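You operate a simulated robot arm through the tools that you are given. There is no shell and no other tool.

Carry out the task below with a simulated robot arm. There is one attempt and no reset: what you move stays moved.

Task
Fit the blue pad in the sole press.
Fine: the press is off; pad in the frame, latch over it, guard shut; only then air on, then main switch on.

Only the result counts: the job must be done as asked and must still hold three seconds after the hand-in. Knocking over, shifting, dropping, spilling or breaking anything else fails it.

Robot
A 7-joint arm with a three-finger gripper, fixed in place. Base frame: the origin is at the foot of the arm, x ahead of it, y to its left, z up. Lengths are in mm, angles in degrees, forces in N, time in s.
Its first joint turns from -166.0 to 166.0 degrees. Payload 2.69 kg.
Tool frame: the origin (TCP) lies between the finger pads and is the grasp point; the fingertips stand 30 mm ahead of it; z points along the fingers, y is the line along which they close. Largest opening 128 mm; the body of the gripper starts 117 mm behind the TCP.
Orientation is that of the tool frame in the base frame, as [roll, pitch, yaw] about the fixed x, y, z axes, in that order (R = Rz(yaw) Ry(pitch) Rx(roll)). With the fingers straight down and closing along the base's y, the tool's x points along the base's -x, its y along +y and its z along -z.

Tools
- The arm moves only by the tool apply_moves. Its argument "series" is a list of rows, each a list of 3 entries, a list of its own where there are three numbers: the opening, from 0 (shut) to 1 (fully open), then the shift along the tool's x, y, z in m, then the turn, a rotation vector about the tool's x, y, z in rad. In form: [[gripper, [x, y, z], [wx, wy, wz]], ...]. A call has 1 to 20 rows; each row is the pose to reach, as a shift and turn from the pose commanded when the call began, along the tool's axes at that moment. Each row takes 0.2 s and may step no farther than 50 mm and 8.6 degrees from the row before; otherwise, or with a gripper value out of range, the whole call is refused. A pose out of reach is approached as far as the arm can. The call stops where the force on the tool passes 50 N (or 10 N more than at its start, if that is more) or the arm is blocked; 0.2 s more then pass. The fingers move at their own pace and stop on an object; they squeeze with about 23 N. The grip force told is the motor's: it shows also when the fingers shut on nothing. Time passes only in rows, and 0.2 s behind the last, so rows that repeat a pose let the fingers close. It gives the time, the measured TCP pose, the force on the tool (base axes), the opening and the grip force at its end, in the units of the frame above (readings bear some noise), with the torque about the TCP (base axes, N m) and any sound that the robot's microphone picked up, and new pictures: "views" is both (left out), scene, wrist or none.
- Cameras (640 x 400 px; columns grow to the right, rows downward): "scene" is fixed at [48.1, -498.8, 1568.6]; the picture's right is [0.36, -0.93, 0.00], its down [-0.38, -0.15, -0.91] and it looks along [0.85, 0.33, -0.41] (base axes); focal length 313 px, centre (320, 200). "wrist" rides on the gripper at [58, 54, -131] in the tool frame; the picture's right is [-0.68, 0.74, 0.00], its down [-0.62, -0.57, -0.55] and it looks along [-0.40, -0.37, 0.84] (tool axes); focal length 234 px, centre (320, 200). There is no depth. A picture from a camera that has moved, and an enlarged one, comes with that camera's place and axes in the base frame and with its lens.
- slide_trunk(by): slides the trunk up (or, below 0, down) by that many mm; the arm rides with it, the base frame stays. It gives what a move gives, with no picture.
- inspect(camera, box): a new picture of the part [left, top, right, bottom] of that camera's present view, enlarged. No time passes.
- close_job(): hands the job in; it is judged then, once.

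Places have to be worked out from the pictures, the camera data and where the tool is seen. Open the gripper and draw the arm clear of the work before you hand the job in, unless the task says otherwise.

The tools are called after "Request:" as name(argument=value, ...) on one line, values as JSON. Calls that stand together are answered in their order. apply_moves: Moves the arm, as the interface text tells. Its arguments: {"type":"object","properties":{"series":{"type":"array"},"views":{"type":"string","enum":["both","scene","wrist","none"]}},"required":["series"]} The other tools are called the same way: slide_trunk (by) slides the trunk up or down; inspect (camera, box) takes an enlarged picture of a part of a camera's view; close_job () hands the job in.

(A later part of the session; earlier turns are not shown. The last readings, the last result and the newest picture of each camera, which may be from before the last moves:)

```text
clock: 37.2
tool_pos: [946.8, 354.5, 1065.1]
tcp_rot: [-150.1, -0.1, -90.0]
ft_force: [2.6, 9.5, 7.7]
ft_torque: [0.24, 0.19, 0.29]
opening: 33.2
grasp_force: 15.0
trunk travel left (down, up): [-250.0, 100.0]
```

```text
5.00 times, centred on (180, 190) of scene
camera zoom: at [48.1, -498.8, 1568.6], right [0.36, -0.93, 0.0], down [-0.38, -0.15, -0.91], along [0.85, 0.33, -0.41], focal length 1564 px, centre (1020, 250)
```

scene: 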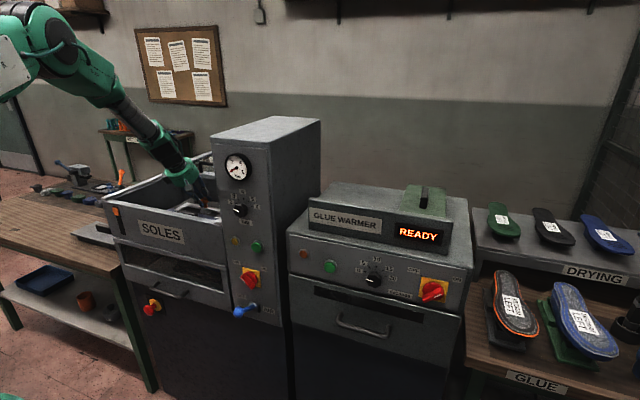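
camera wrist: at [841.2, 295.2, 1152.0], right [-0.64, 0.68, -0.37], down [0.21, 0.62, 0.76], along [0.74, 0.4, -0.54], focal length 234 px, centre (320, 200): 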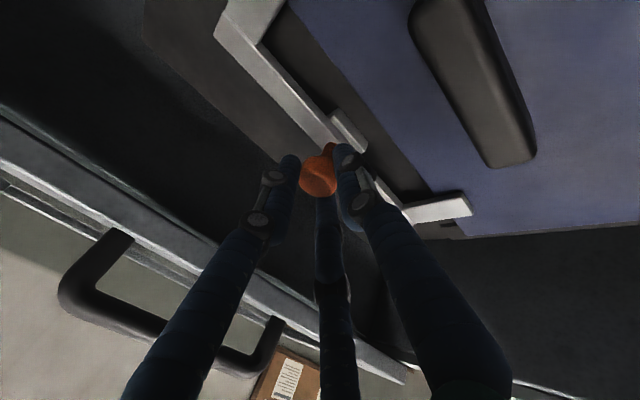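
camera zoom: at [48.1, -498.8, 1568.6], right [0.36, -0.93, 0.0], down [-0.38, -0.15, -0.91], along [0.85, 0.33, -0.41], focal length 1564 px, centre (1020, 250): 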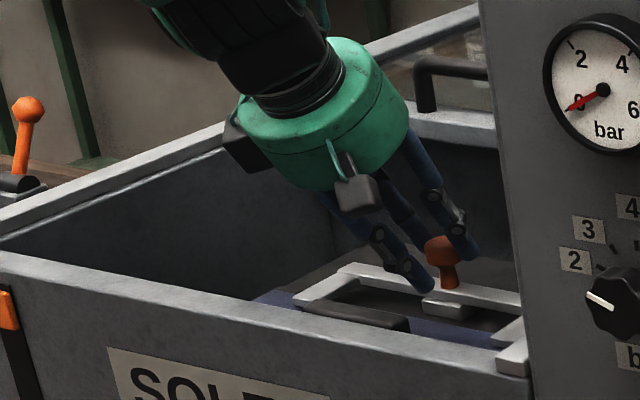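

The knob and latch are unchanged in the scene, so the latch is at its hard stop and only the fingers slipped. I'll open and back out along the tool axis to check the latch over the pad.

Request:
apply_moves(series=[[0.45, [0, 0.0, -0.003], [0, 0, 0]], [0.45, [0, 0.0, -0.01], [0, 0, 0]], [0.45, [0, 0.0, -0.03], [0, 0, 0]], [0.45, [0, 0, -0.06], [0, 0, 0]], [0.45, [0, 0, -0.1], [0, 0, 0]], [0.45, [0, 0, -0.14], [0, 0, 0]], [0.45, [0, 0, -0.14], [0, 0, 0]]])

Request:
inspect(camera="wrist", box=[200, 0, 520, 200])

Request:
inspect(camera="scene", box=[120, 150, 240, 230])

```text
clock: 38.8
tool_pos: [876.0, 354.2, 1184.8]
tcp_rot: [-150.1, -0.1, -90.0]
ft_force: [-0.3, -0.1, 0.1]
ft_torque: [0.03, 0.0, 0.0]
opening: 57.6
grasp_force: 0.1
trunk travel left (down, up): [-250.0, 100.0]
camera wrist: at [763.3, 294.7, 1272.1], right [-0.64, 0.68, -0.37], down [0.22, 0.62, 0.76], along [0.74, 0.4, -0.54], focal length 234 px, centre (320, 200)
```

scene: 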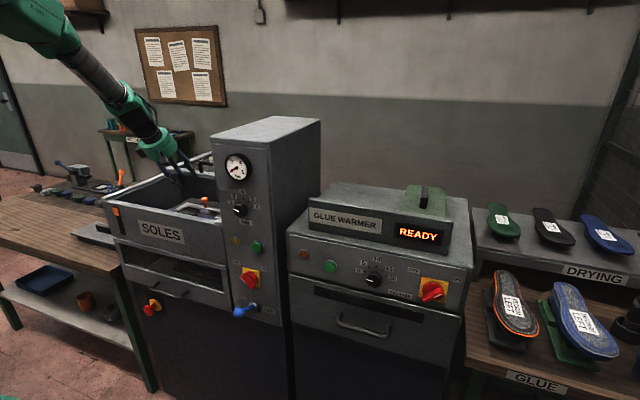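
wrist: 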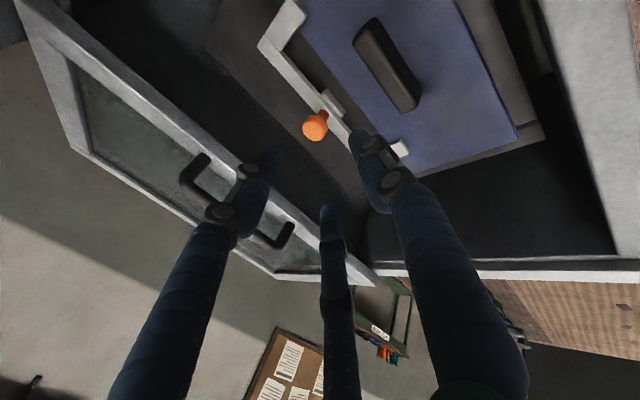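

```text
2.00 times, centred on (360, 100) of wrist
camera zoom: at [763.3, 294.7, 1272.1], right [-0.64, 0.68, -0.37], down [0.22, 0.62, 0.76], along [0.74, 0.4, -0.54], focal length 468 px, centre (240, 400)
```

zoom: 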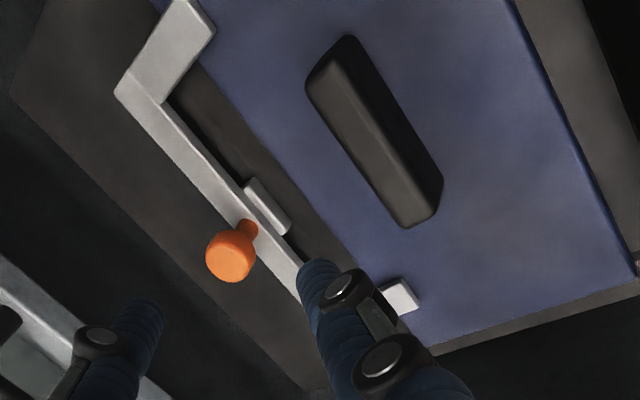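

```text
5.00 times, centred on (180, 190) of scene
camera zoom: at [48.1, -498.8, 1568.6], right [0.36, -0.93, 0.0], down [-0.38, -0.15, -0.91], along [0.85, 0.33, -0.41], focal length 1564 px, centre (1020, 250)
```

zoom: 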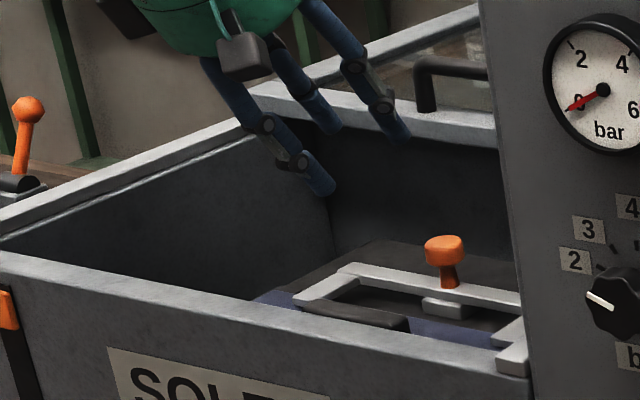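

The latch prongs lie about 20 mm over the pad's rear edge. Next is the guard, so I'll zoom in on its handle from both cameras to locate it.

Request:
inspect(camera="wrist", box=[140, 120, 380, 290])

Request:
inspect(camera="scene", box=[150, 140, 230, 190])

```text
2.35 times, centred on (260, 205) of wrist
camera zoom: at [763.3, 294.7, 1272.1], right [-0.64, 0.68, -0.37], down [0.22, 0.62, 0.76], along [0.74, 0.4, -0.54], focal length 551 px, centre (461, 188)
```

zoom: 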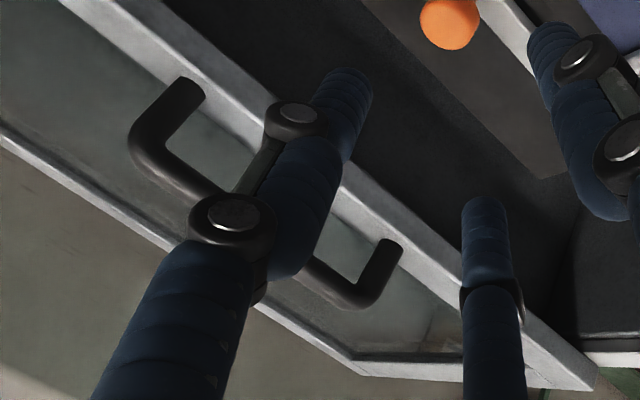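

```text
8.00 times, centred on (190, 165) of scene
camera zoom: at [48.1, -498.8, 1568.6], right [0.36, -0.93, 0.0], down [-0.38, -0.15, -0.91], along [0.85, 0.33, -0.41], focal length 2503 px, centre (1360, 480)
```

zoom: 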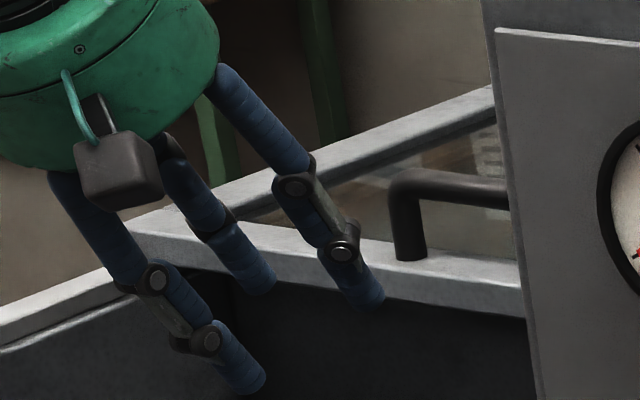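

The guard handle's bar runs along y from about 285 to 425, at x≈1048, z≈1168. Keeping the 30° tilt, I'll move to a hover about 88 mm back along the tool axis and check reach and alignment.

Request:
apply_moves(series=[[0.45, [0, -0.035, 0.0033], [0, 0, 0]], [0.45, [0, -0.07, 0.0066], [0, 0, 0]], [0.45, [0, -0.105, 0.01], [0, 0, 0]], [0.45, [0, -0.1383, 0.0132], [0, 0, 0]], [0.45, [0, -0.1383, 0.0132], [0, 0, 0]]])

Request:
inspect(camera="wrist", box=[200, 60, 440, 210])

Request:
inspect(camera="scene", box=[140, 110, 240, 180])

```text
clock: 40.0
tool_pos: [1003.6, 354.8, 1244.2]
tcp_rot: [-150.0, 0.1, -90.0]
ft_force: [-0.7, 0.0, -0.3]
ft_torque: [-0.01, -0.01, 0.02]
opening: 57.6
grasp_force: 0.1
trunk travel left (down, up): [-250.0, 100.0]
camera wrist: at [891.0, 295.4, 1330.5], right [-0.64, 0.68, -0.37], down [0.22, 0.62, 0.76], along [0.74, 0.4, -0.54], focal length 234 px, centre (320, 200)
```

scene: 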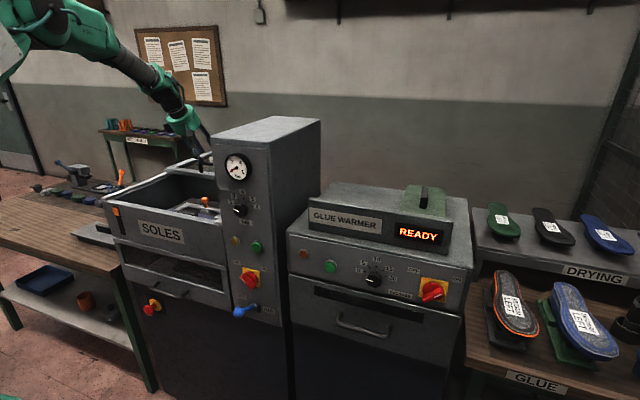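
wrist: 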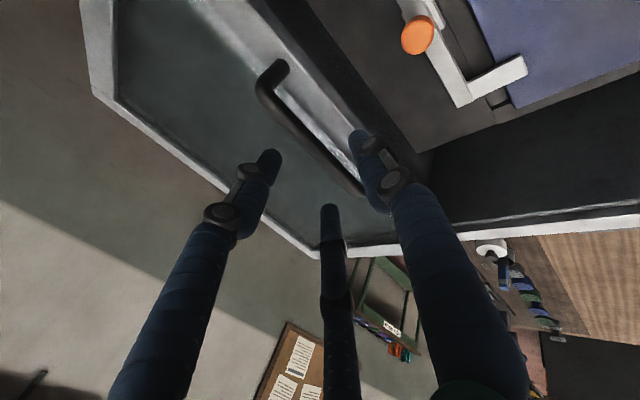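

```text
2.67 times, centred on (320, 135) of wrist
camera zoom: at [891.0, 295.4, 1330.5], right [-0.64, 0.68, -0.37], down [0.22, 0.62, 0.76], along [0.74, 0.4, -0.54], focal length 624 px, centre (320, 373)
```

zoom: 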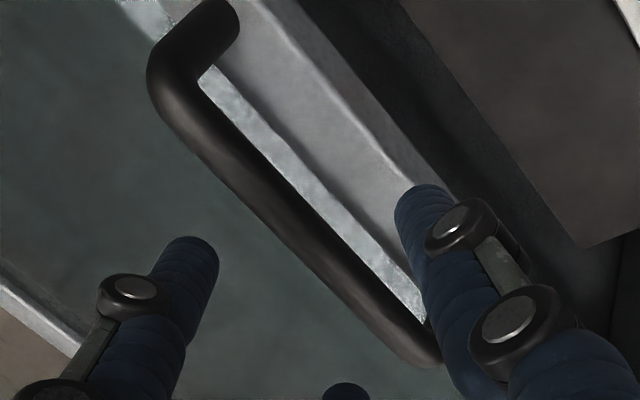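

```text
5.71 times, centred on (190, 145) of scene
camera zoom: at [48.1, -498.8, 1568.6], right [0.36, -0.93, 0.0], down [-0.38, -0.15, -0.91], along [0.85, 0.33, -0.41], focal length 1788 px, centre (1063, 514)
```

zoom: 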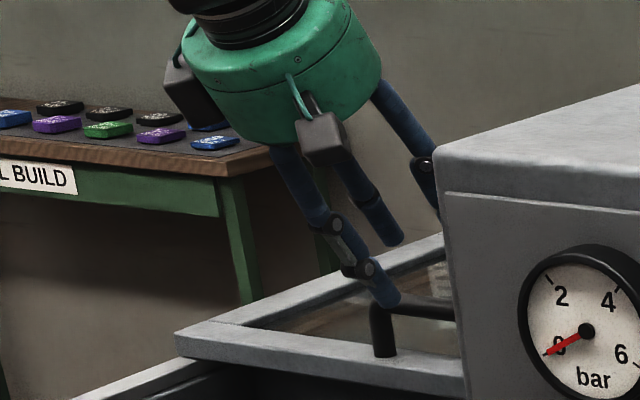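

The bar is now placed at (1053,354,1170) and is about 15 mm thick. A 20° tilt gives a firmer hook on it while the thumb clears the guard frame, so I'll re-tilt at the hover and narrow the fingers.

Request:
apply_moves(series=[[0.3, [0, -0.01, 0.005], [-0.0873, 0, 0]], [0.3, [0, -0.0192, 0.0099], [-0.1745, 0, 0]], [0.3, [0, -0.0192, 0.0099], [-0.1745, 0, 0]]])

Request:
inspect(camera="wrist", box=[200, 60, 440, 210])

```text
clock: 40.8
tool_pos: [1025.5, 354.7, 1244.8]
tcp_rot: [-160.0, 0.0, -90.0]
ft_force: [-0.3, -0.6, 0.0]
ft_torque: [0.02, -0.01, -0.02]
opening: 38.4
grasp_force: 0.1
trunk travel left (down, up): [-250.0, 100.0]
camera wrist: at [929.6, 294.8, 1349.4], right [-0.69, 0.68, -0.25], down [0.34, 0.62, 0.71], along [0.63, 0.4, -0.66], focal length 234 px, centre (320, 200)
```

scene: 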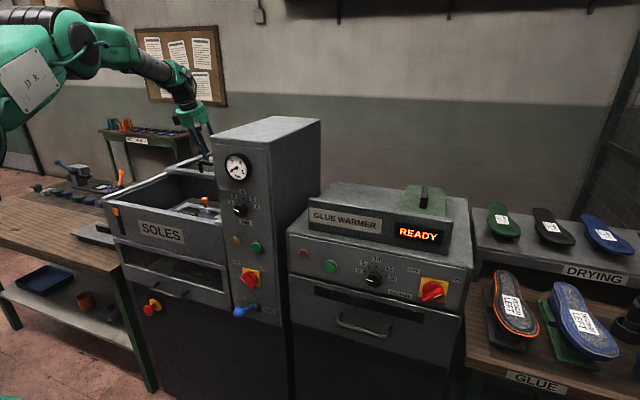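
wrist: 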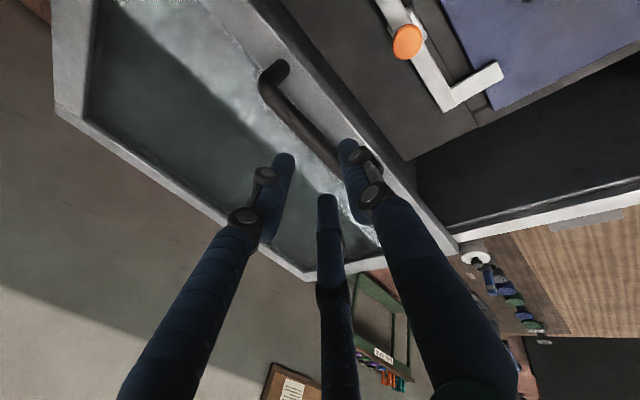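

```text
2.67 times, centred on (320, 135) of wrist
camera zoom: at [929.6, 294.8, 1349.4], right [-0.69, 0.68, -0.25], down [0.34, 0.62, 0.71], along [0.63, 0.4, -0.66], focal length 624 px, centre (320, 373)
```

zoom: 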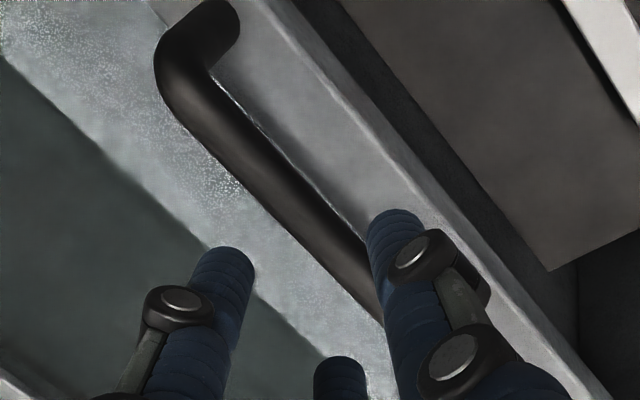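

The bar is confirmed at x≈1054, z≈1170. I'll advance 70 mm along the tool axis so the fingers straddle it, then close.

Request:
apply_moves(series=[[0.3, [0, -0.0011, 0.03], [0, 0, 0]], [0.3, [0, -0.0011, 0.052], [0, 0, 0]], [0.3, [0, -0.0011, 0.07], [0, 0, 0]], [0.3, [0, -0.0011, 0.07], [0, 0, 0]], [0.0, [0, -0.0011, 0.07], [0, 0, 0]], [0.0, [0, -0.0011, 0.07], [0, 0, 0]]])

Request:
inspect(camera="wrist", box=[200, 60, 440, 210])

Request:
inspect(camera="scene", box=[140, 110, 240, 180])

```text
clock: 42.2
tool_pos: [1050.8, 352.9, 1181.5]
tcp_rot: [-160.0, 0.0, -90.0]
ft_force: [1.3, -2.5, 3.8]
ft_torque: [-0.19, 0.02, 0.18]
opening: 24.4
grasp_force: 45.4
trunk travel left (down, up): [-250.0, 100.0]
camera wrist: at [955.0, 293.7, 1285.0], right [-0.69, 0.68, -0.25], down [0.34, 0.62, 0.71], along [0.64, 0.4, -0.66], focal length 234 px, centre (320, 200)
```

scene: 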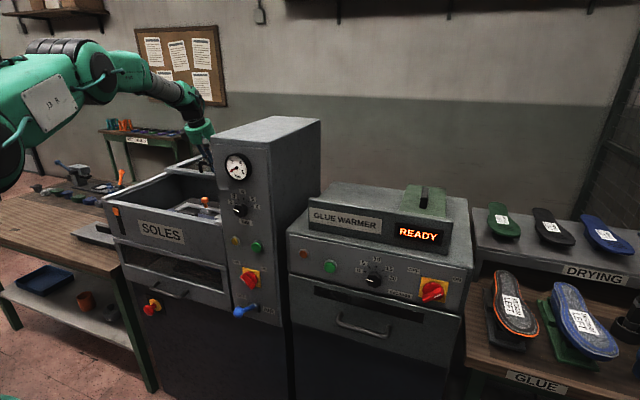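
wrist: 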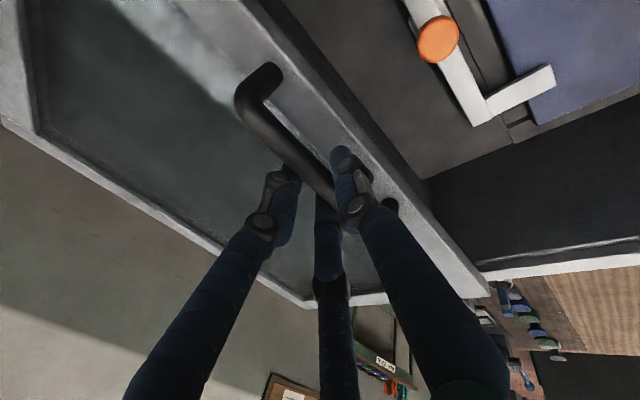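

```text
2.67 times, centred on (320, 135) of wrist
camera zoom: at [955.0, 293.7, 1285.0], right [-0.69, 0.68, -0.25], down [0.34, 0.62, 0.71], along [0.64, 0.4, -0.66], focal length 624 px, centre (320, 373)
```

zoom: 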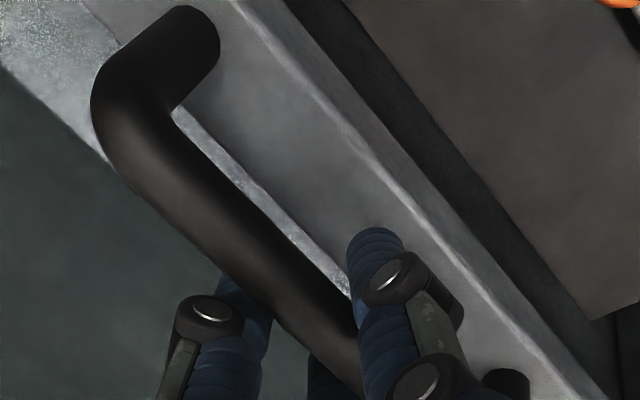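

```text
5.71 times, centred on (190, 145) of scene
camera zoom: at [48.1, -498.8, 1568.6], right [0.36, -0.93, 0.0], down [-0.38, -0.15, -0.91], along [0.85, 0.33, -0.41], focal length 1788 px, centre (1063, 514)
```

zoom: 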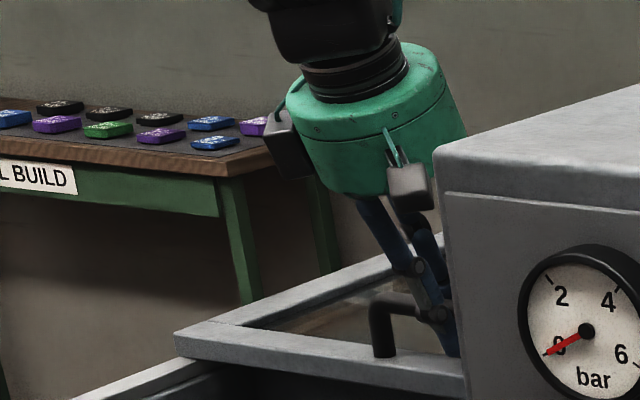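

The bar is gripped at 24 mm opening. I'll test-pull 20 mm toward −x and check that the guard slides.

Request:
apply_moves(series=[[0, [0, 0.0047, -0.0017], [0, 0, 0]], [0, [0, 0.0094, -0.0034], [0, 0, 0]], [0, [0, 0.0188, -0.0068], [0, 0, 0]], [0, [0, 0.0188, -0.0068], [0, 0, 0]]])

```text
clock: 43.2
tool_pos: [1029.7, 352.4, 1180.7]
tcp_rot: [-159.9, 0.0, -90.0]
ft_force: [0.0, -4.1, 9.2]
ft_torque: [-0.55, 0.03, 0.1]
opening: 24.3
grasp_force: 45.0
trunk travel left (down, up): [-250.0, 100.0]
camera wrist: at [934.0, 293.7, 1284.9], right [-0.69, 0.68, -0.25], down [0.34, 0.62, 0.71], along [0.64, 0.4, -0.66], focal length 234 px, centre (320, 200)
```

scene: 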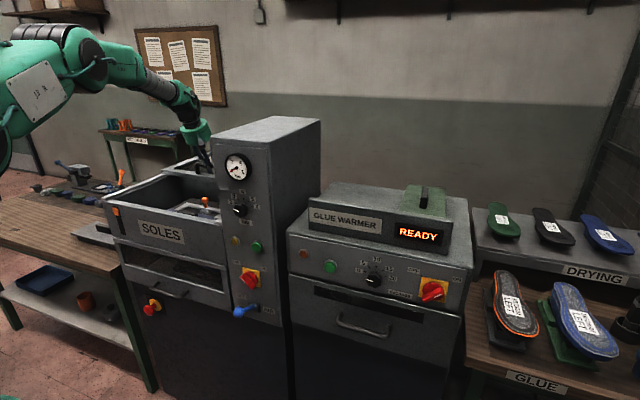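
wrist: 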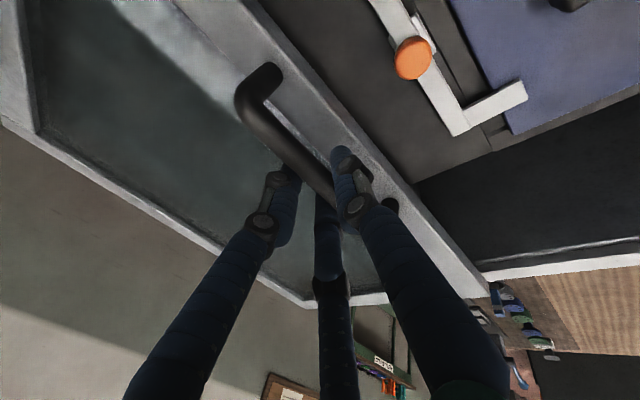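

The guard slides freely with the handle. I'll pull a further 200 mm and check.

Request:
apply_moves(series=[[0, [0, 0.0188, -0.0068], [0, 0, 0]], [0, [0, 0.0423, -0.0154], [0, 0, 0]], [0, [0, 0.0658, -0.0239], [0, 0, 0]], [0, [0, 0.0893, -0.0325], [0, 0, 0]], [0, [0, 0.1128, -0.041], [0, 0, 0]], [0, [0, 0.1363, -0.0496], [0, 0, 0]], [0, [0, 0.1598, -0.0582], [0, 0, 0]], [0, [0, 0.1786, -0.065], [0, 0, 0]], [0, [0, 0.1879, -0.0684], [0, 0, 0]], [0, [0, 0.1879, -0.0684], [0, 0, 0]]])

Request:
inspect(camera="scene", box=[90, 130, 250, 240])

```text
clock: 45.4
tool_pos: [830.1, 353.9, 1180.8]
tcp_rot: [-160.0, 0.0, -90.0]
ft_force: [-0.7, -11.6, 8.1]
ft_torque: [-0.01, 0.03, 0.34]
opening: 24.2
grasp_force: 45.5
trunk travel left (down, up): [-250.0, 100.0]
camera wrist: at [735.1, 293.7, 1285.0], right [-0.69, 0.68, -0.25], down [0.34, 0.62, 0.71], along [0.63, 0.4, -0.66], focal length 234 px, centre (320, 200)
```

scene: 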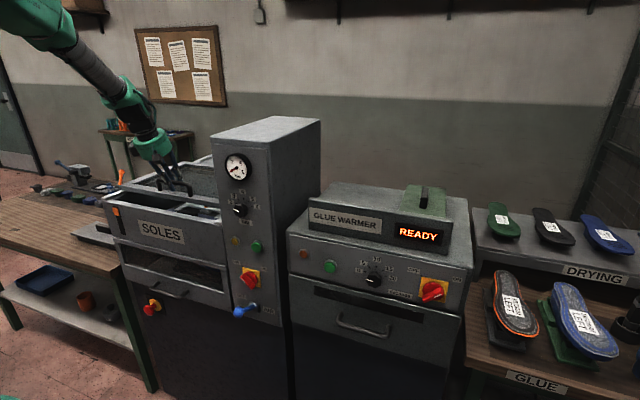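
wrist: 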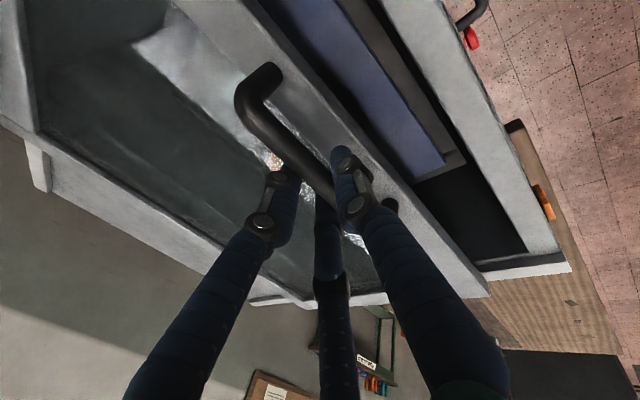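

```text
3.64 times, centred on (170, 185) of scene
camera zoom: at [48.1, -498.8, 1568.6], right [0.36, -0.93, 0.0], down [-0.38, -0.15, -0.91], along [0.85, 0.33, -0.41], focal length 1138 px, centre (866, 254)
```

zoom: 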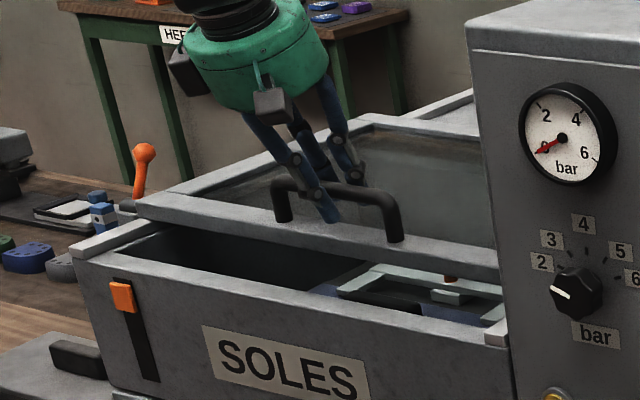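

About 60 mm of gap remains to the front rim. I'll keep pulling in small steps and let the force show the end stop.

Request:
apply_moves(series=[[0, [0, 0.0094, -0.0034], [0, 0, 0]], [0, [0, 0.0188, -0.0068], [0, 0, 0]], [0, [0, 0.0282, -0.0103], [0, 0, 0]], [0, [0, 0.0376, -0.0137], [0, 0, 0]], [0, [0, 0.0432, -0.0157], [0, 0, 0]], [0, [0, 0.0432, -0.0157], [0, 0, 0]]])

Request:
inspect(camera="scene", box=[90, 130, 250, 240])

```text
clock: 46.8
tool_pos: [784.3, 353.3, 1180.7]
tcp_rot: [-160.0, 0.0, -90.0]
ft_force: [-1.0, -11.2, 5.7]
ft_torque: [0.17, 0.05, 0.43]
opening: 24.4
grasp_force: 44.9
trunk travel left (down, up): [-250.0, 100.0]
camera wrist: at [688.7, 293.8, 1285.0], right [-0.69, 0.68, -0.25], down [0.34, 0.62, 0.71], along [0.63, 0.4, -0.66], focal length 234 px, centre (320, 200)
```

scene: 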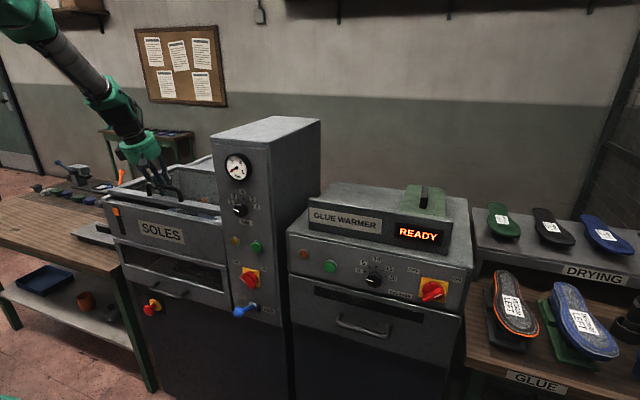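
wrist: 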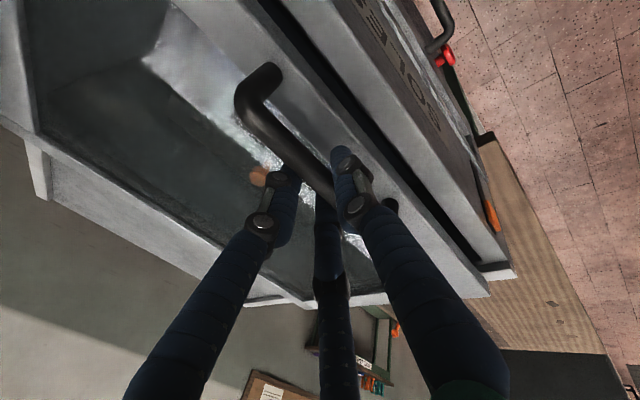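

```text
3.64 times, centred on (170, 185) of scene
camera zoom: at [48.1, -498.8, 1568.6], right [0.36, -0.93, 0.0], down [-0.38, -0.15, -0.91], along [0.85, 0.33, -0.41], focal length 1138 px, centre (866, 254)
```

zoom: 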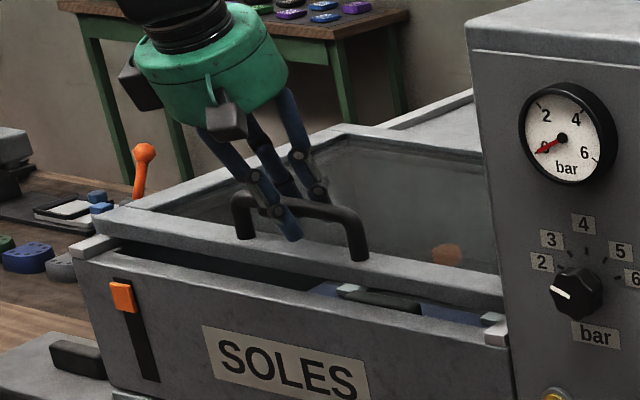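

The guard is nearly at the front rim, and I'm still pulling until it stops.

Request:
apply_moves(series=[[0, [0, 0.0056, -0.0021], [0, 0, 0]], [0, [0, 0.0113, -0.0041], [0, 0, 0]], [0, [0, 0.0169, -0.0062], [0, 0, 0]], [0, [0, 0.0226, -0.0082], [0, 0, 0]], [0, [0, 0.0282, -0.0103], [0, 0, 0]], [0, [0, 0.0338, -0.0123], [0, 0, 0]], [0, [0, 0.0338, -0.0123], [0, 0, 0]]])

Request:
inspect(camera="scene", box=[90, 130, 250, 240])

```text
clock: 48.2
tool_pos: [756.6, 353.4, 1180.8]
tcp_rot: [-159.6, 0.2, -89.9]
ft_force: [25.0, -2.5, -14.9]
ft_torque: [-1.2, -0.2, -0.17]
opening: 24.4
grasp_force: 44.2
trunk travel left (down, up): [-250.0, 100.0]
stopped in row 7: the force on the tool passed its limit at 53 N (the readings are from after the stop); the commanded pose is now the measured one
camera wrist: at [659.8, 293.7, 1284.4], right [-0.69, 0.68, -0.26], down [0.34, 0.61, 0.71], along [0.64, 0.41, -0.65], focal length 234 px, centre (320, 200)
```

scene: 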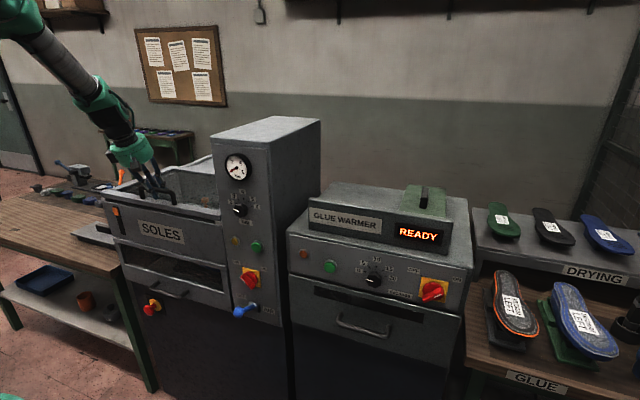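
wrist: 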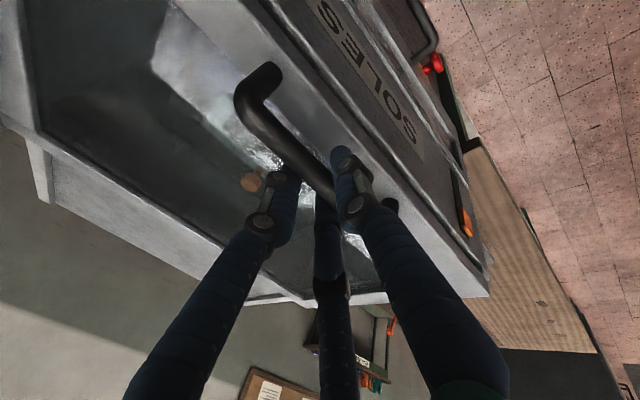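

```text
3.64 times, centred on (170, 185) of scene
camera zoom: at [48.1, -498.8, 1568.6], right [0.36, -0.93, 0.0], down [-0.38, -0.15, -0.91], along [0.85, 0.33, -0.41], focal length 1138 px, centre (866, 254)
```

zoom: 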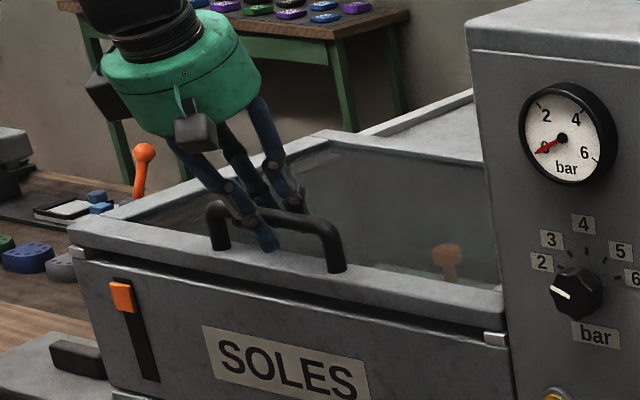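

The guard is at its stop, flush with the front (53 N reaction), and the knob shows through the glass. I'll release, withdraw up and back, and move away in front of the press.

Request:
apply_moves(series=[[0.3, [0, 0, 0], [0, 0, 0]], [0.4, [0, 0, 0], [0, 0, 0]], [0.4, [0, 0, -0.03], [0, 0, 0]], [0.4, [0, 0, -0.07], [0, 0, 0]], [0.4, [0, 0.01, -0.11], [0, 0, 0]], [0.4, [0, 0.05, -0.125], [0, 0, 0]], [0.4, [0, 0.095, -0.142], [0, 0, 0]], [0.4, [0, 0.14, -0.158], [0, 0, 0]], [0.4, [0, 0.185, -0.175], [0, 0, 0]], [0.4, [0, 0.22, -0.188], [0, 0, 0]], [0.4, [0, 0.22, -0.188], [0, 0, 0]]])

Request:
inspect(camera="scene", box=[90, 130, 250, 240])

Request:
inspect(camera="scene", box=[215, 230, 285, 325])

```text
clock: 50.6
tool_pos: [479.9, 354.4, 1281.1]
tcp_rot: [-159.6, 0.0, -90.0]
ft_force: [-1.0, 0.6, 0.7]
ft_torque: [0.03, -0.02, -0.02]
opening: 51.0
grasp_force: 0.0
trunk travel left (down, up): [-250.0, 100.0]
camera wrist: at [384.0, 294.8, 1385.4], right [-0.69, 0.68, -0.26], down [0.34, 0.61, 0.71], along [0.64, 0.41, -0.65], focal length 234 px, centre (320, 200)
```

scene: 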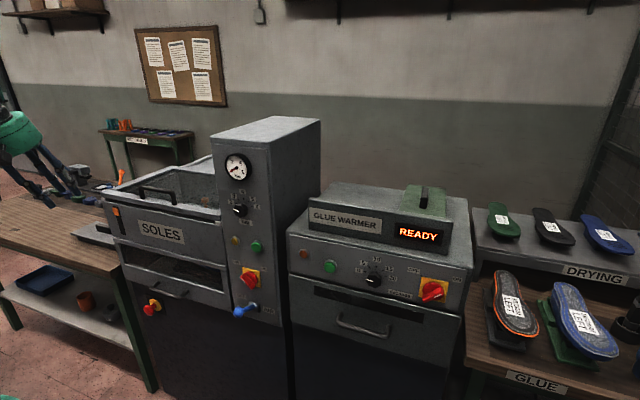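
wrist: 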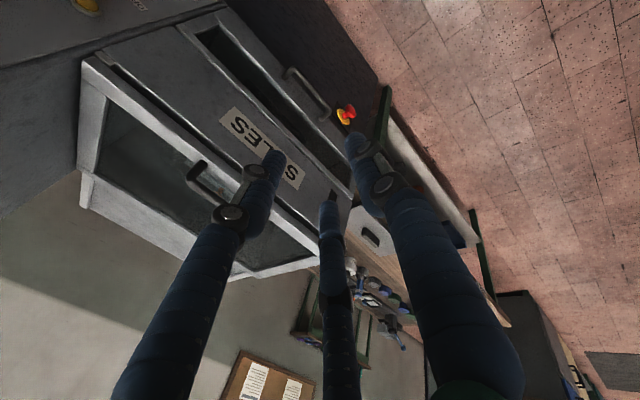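

```text
3.64 times, centred on (170, 185) of scene
camera zoom: at [48.1, -498.8, 1568.6], right [0.36, -0.93, 0.0], down [-0.38, -0.15, -0.91], along [0.85, 0.33, -0.41], focal length 1138 px, centre (866, 254)
```

zoom: 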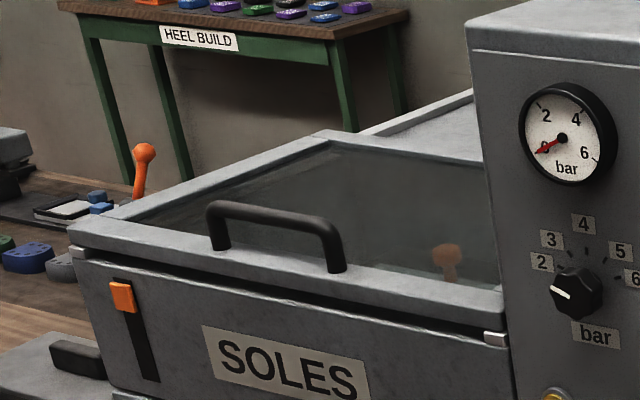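

```text
4.21 times, centred on (250, 278) of scene
camera zoom: at [48.1, -498.8, 1568.6], right [0.36, -0.93, 0.0], down [-0.38, -0.15, -0.91], along [0.85, 0.33, -0.41], focal length 1318 px, centre (615, -126)
```

zoom: 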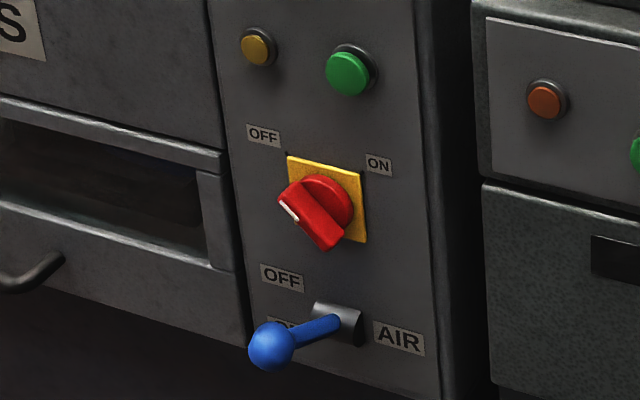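

The guard is shut. On the panel, the red switch points to OFF (upper left, with ON at the upper right), and the blue AIR lever sits below it. I'll bring the hand down in front of the column with the fingers horizontal for a close look.

Request:
apply_moves(series=[[0.4, [0.0295, 0.00725, 0.03384], [0.1012, 0, 0]], [0.4, [0.059, 0.0145, 0.06768], [0.2025, 0, 0]], [0.4, [0.0885, 0.02175, 0.10153], [0.3037, 0, 0]], [0.4, [0.118, 0.029, 0.13537], [0.4049, 0, 0]], [0.4, [0.1475, 0.03625, 0.16921], [0.5061, 0, 0]], [0.4, [0.177, 0.0435, 0.20305], [0.6074, 0, 0]], [0.4, [0.2065, 0.05075, 0.23689], [0.7086, 0, 0]], [0.4, [0.236, 0.058, 0.27073], [0.8098, 0, 0]], [0.4, [0.2655, 0.06525, 0.30458], [0.911, 0, 0]], [0.4, [0.295, 0.0725, 0.33842], [1.0123, 0, 0]], [0.4, [0.3245, 0.07975, 0.37226], [1.1135, 0, 0]], [0.4, [0.354, 0.087, 0.4061], [1.2147, 0, 0]], [0.4, [0.354, 0.087, 0.4061], [1.2147, 0, 0]]])

Request:
inspect(camera="wrist", box=[200, 20, 440, 170])

```text
clock: 53.6
tool_pos: [655.3, 71.9, 1086.8]
tcp_rot: [-68.6, 5.6, -90.4]
ft_force: [-1.3, 0.1, 0.2]
ft_torque: [-0.01, 0.06, 0.03]
opening: 51.3
grasp_force: 0.0
out of reach, approached as far as the arm can: row 10, 11, 12, 13
trunk travel left (down, up): [-250.0, 100.0]
stopped in row 13: the arm was blocked; the commanded pose is now the measured one
camera wrist: at [550.8, 23.3, 983.9], right [0.27, 0.74, -0.62], down [-0.71, 0.59, 0.38], along [0.65, 0.33, 0.69], focal length 234 px, centre (320, 200)
```

scene: 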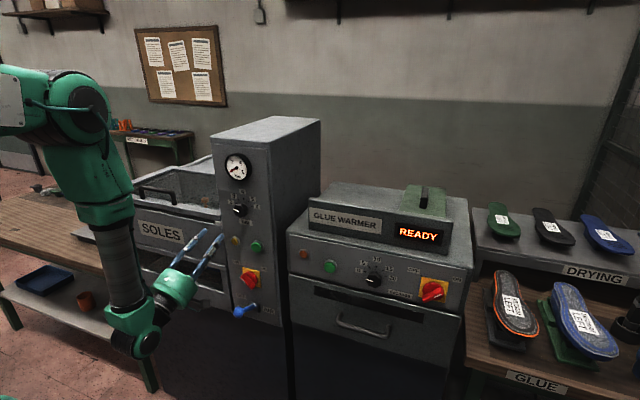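
wrist: 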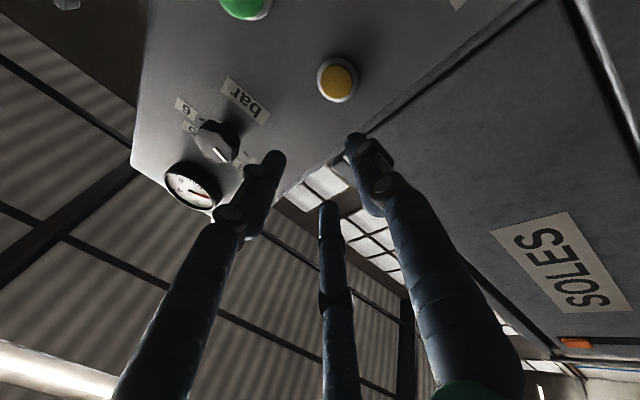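

```text
2.67 times, centred on (320, 95) of wrist
camera zoom: at [550.8, 23.3, 983.9], right [0.27, 0.74, -0.62], down [-0.71, 0.59, 0.38], along [0.65, 0.33, 0.69], focal length 624 px, centre (320, 480)
```

zoom: 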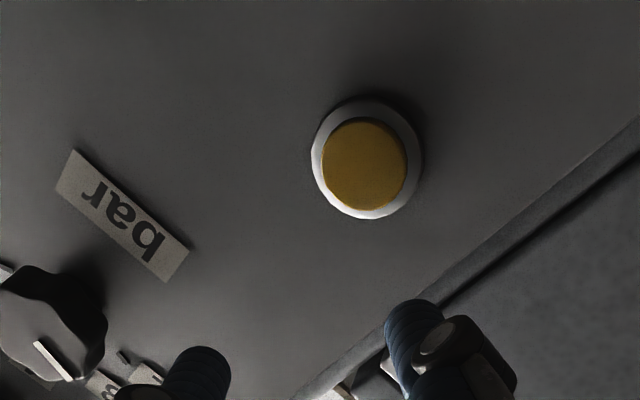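

The arm ran out of reach partway: the tool is tipped upward near (655,72,1087), though nothing was touched. I'll back off from the panel and return the tool to about 50° forward tilt.

Request:
apply_moves(series=[[0.4, [-0.001, -0.025, -0.03], [0, 0, 0]], [0.4, [-0.002, -0.05, -0.06], [-0.1, 0, 0]], [0.4, [-0.003, -0.075, -0.09], [-0.22, 0, 0]], [0.4, [-0.0039, -0.101, -0.1215], [-0.35, 0, 0]], [0.4, [-0.0039, -0.101, -0.1215], [-0.49, 0, 0]], [0.4, [-0.0039, -0.101, -0.1215], [-0.63, 0, 0]], [0.4, [-0.0039, -0.101, -0.1215], [-0.77, 0, 0]], [0.4, [-0.0039, -0.101, -0.1215], [-0.91, 0, 0]], [0.4, [-0.0039, -0.101, -0.1215], [-1.047, 0, 0]], [0.4, [-0.0039, -0.101, -0.1215], [-1.047, 0, 0]]])

```text
clock: 55.9
tool_pos: [505.0, 71.9, 1135.6]
tcp_rot: [-128.7, 5.5, -90.4]
ft_force: [-0.3, -0.6, 0.3]
ft_torque: [0.0, 0.01, 0.0]
opening: 51.1
grasp_force: 0.1
trunk travel left (down, up): [-250.0, 100.0]
camera wrist: at [367.8, 10.1, 1169.7], right [-0.46, 0.73, -0.51], down [-0.07, 0.54, 0.84], along [0.89, 0.42, -0.19], focal length 234 px, centre (320, 200)
```

scene: 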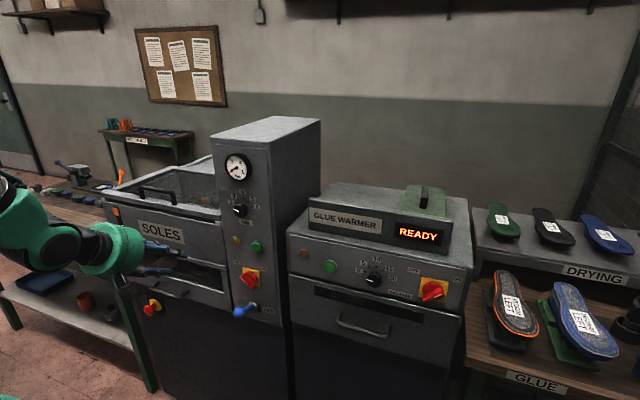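
wrist: 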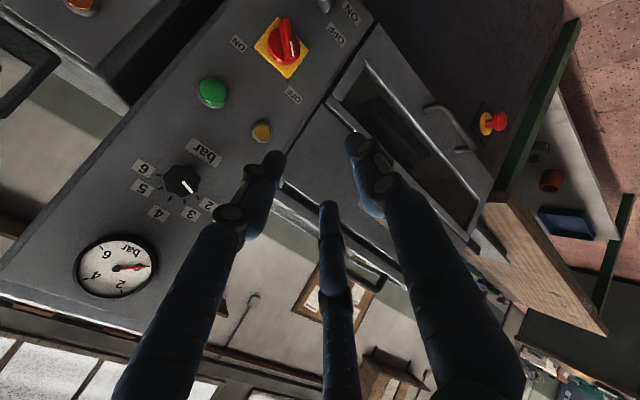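

This gives a good view of the panel from a reachable pose. I'll lower the trunk 200 mm so the arm works at the height of the switch and lever.

Request:
slide_trunk(by=-200)

Request:
inspect(camera="wrist", box=[0, 0, 640, 400])

Request:
inspect(camera="scene", box=[0, 0, 640, 400])

```text
clock: 58.0
tool_pos: [505.0, 71.3, 935.6]
tcp_rot: [-128.7, 5.5, -90.3]
ft_force: [-0.1, 0.0, 0.1]
ft_torque: [-0.01, 0.0, 0.0]
opening: 51.3
grasp_force: 0.1
trunk travel left (down, up): [-50.0, 300.0]
```

```text
1.00 times, centred on (320, 200) of wrist (not enlarged: the box is as wide or as high as the picture)
camera zoom: at [367.8, 10.2, 969.7], right [-0.45, 0.73, -0.51], down [-0.07, 0.54, 0.84], along [0.89, 0.42, -0.19], focal length 234 px, centre (320, 200)
```

zoom: 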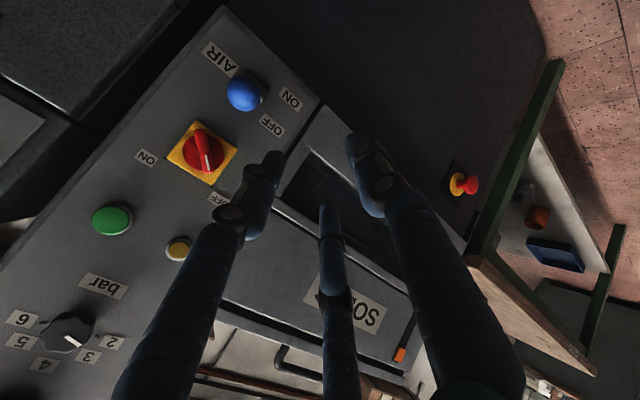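

```text
1.00 times, centred on (320, 200) of scene (not enlarged: the box is as wide or as high as the picture)
camera zoom: at [48.1, -498.8, 1568.6], right [0.36, -0.93, 0.0], down [-0.38, -0.15, -0.91], along [0.85, 0.33, -0.41], focal length 313 px, centre (320, 200)
```

zoom: 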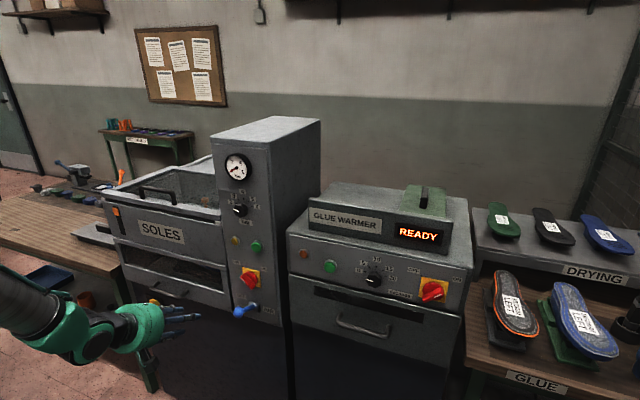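

The wrist camera now sees the AIR lever with OFF and ON labels beside it. I'll zoom in on the lever and the switch.

Request:
inspect(camera="wrist", box=[190, 30, 320, 140])

Request:
inspect(camera="wrist", box=[120, 100, 260, 210])

Request:
inspect(camera="scene", box=[225, 260, 290, 325])

```text
3.64 times, centred on (255, 85) of wrist
camera zoom: at [367.8, 10.2, 969.7], right [-0.45, 0.73, -0.51], down [-0.07, 0.54, 0.84], along [0.89, 0.42, -0.19], focal length 852 px, centre (556, 618)
```

zoom: 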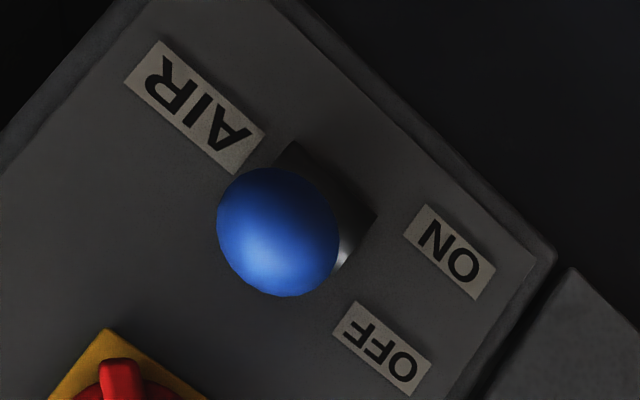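

```text
3.64 times, centred on (190, 155) of wrist
camera zoom: at [367.8, 10.2, 969.7], right [-0.45, 0.73, -0.51], down [-0.07, 0.54, 0.84], along [0.89, 0.42, -0.19], focal length 852 px, centre (793, 364)
```

zoom: 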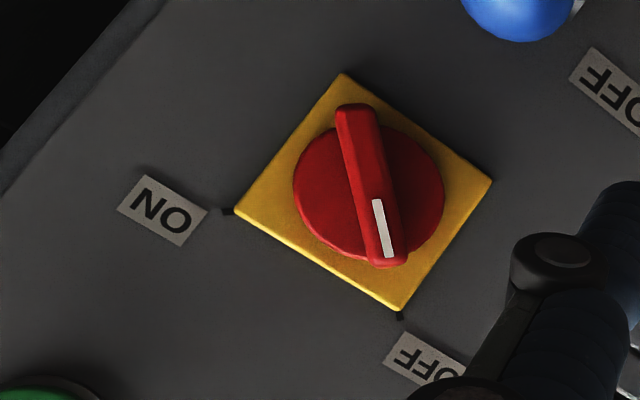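

```text
6.15 times, centred on (258, 292) of scene
camera zoom: at [48.1, -498.8, 1568.6], right [0.36, -0.93, 0.0], down [-0.38, -0.15, -0.91], along [0.85, 0.33, -0.41], focal length 1926 px, centre (705, -369)
```

zoom: 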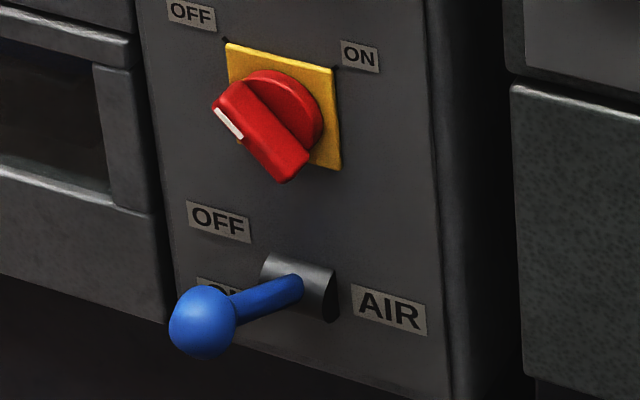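

The geometry is clear. The AIR lever pivots at about (725,−4,812) with its ball at (638,−5.5,867), tilted up to OFF, and ON is downward. I'll close the fingers, set a 30° tilt and hover above the ball.

Request:
apply_moves(series=[[0.2, [0.0148, -0.0193, 0.0154], [-0.0744, 0.0141, -0.0136]], [0, [0.0296, -0.0386, 0.0308], [-0.1487, 0.0282, -0.0271]], [0, [0.0445, -0.0579, 0.0462], [-0.2231, 0.0422, -0.0407]], [0, [0.0593, -0.0772, 0.0616], [-0.2974, 0.0563, -0.0542]], [0, [0.0741, -0.0965, 0.077], [-0.3718, 0.0704, -0.0678]], [0, [0.0741, -0.0965, 0.077], [-0.3718, 0.0704, -0.0678]]])

Request:
inspect(camera="scene", box=[190, 220, 310, 320])

Request:
inspect(camera="wrist", box=[200, 40, 440, 210])

```text
clock: 59.4
tool_pos: [629.4, -6.0, 977.2]
tcp_rot: [-147.7, -0.1, -90.1]
ft_force: [1.7, -0.5, -2.9]
ft_torque: [0.02, -0.03, 0.03]
opening: 2.5
grasp_force: 22.6
trunk travel left (down, up): [-50.0, 300.0]
camera wrist: at [513.9, -64.5, 1059.3], right [-0.62, 0.68, -0.39], down [0.19, 0.62, 0.77], along [0.76, 0.4, -0.51], focal length 234 px, centre (320, 200)
```

scene: 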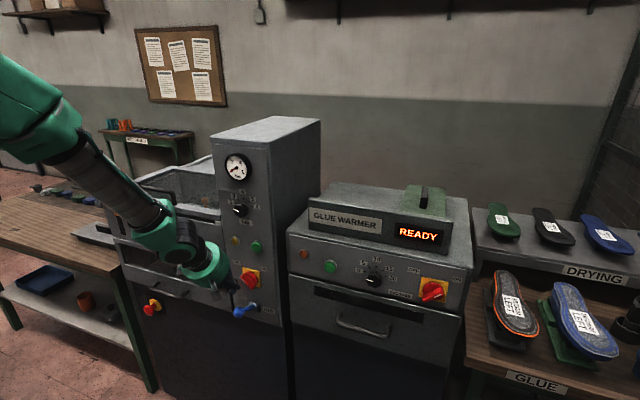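
wrist: 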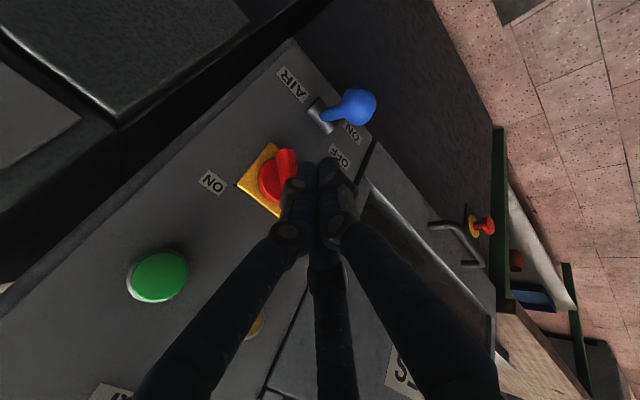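

```text
4.00 times, centred on (250, 270) of scene
camera zoom: at [48.1, -498.8, 1568.6], right [0.36, -0.93, 0.0], down [-0.38, -0.15, -0.91], along [0.85, 0.33, -0.41], focal length 1252 px, centre (600, -80)
```

zoom: 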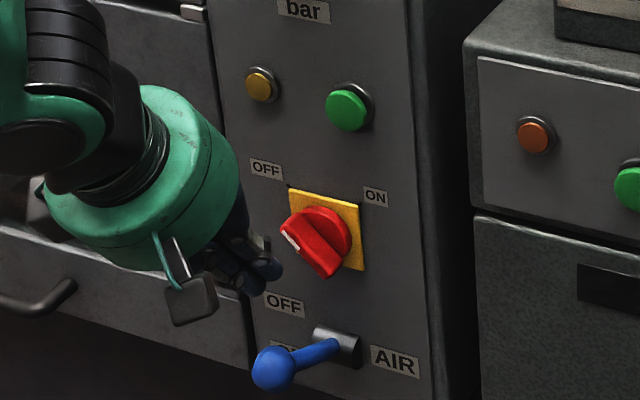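

```text
2.35 times, centred on (320, 125) of wrist
camera zoom: at [513.9, -64.5, 1059.3], right [-0.62, 0.68, -0.39], down [0.19, 0.62, 0.77], along [0.76, 0.4, -0.51], focal length 551 px, centre (320, 376)
```

zoom: 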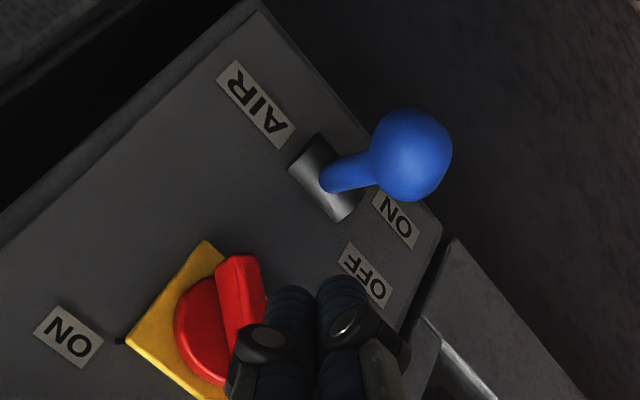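

The measured pose (z≈977, tilt 32°) hasn't fully reached the command, so I'll let it settle and re-read.

Request:
apply_moves(series=[[0, [0, 0, 0], [0, 0, 0]], [0, [0, 0, 0], [0, 0, 0]]], views="none")

```text
clock: 60.0
tool_pos: [625.0, -4.6, 952.5]
tcp_rot: [-150.0, 0.0, -90.1]
ft_force: [-0.2, 0.0, -0.4]
ft_torque: [0.01, 0.02, -0.02]
opening: 2.2
grasp_force: 22.5
trunk travel left (down, up): [-50.0, 300.0]
```

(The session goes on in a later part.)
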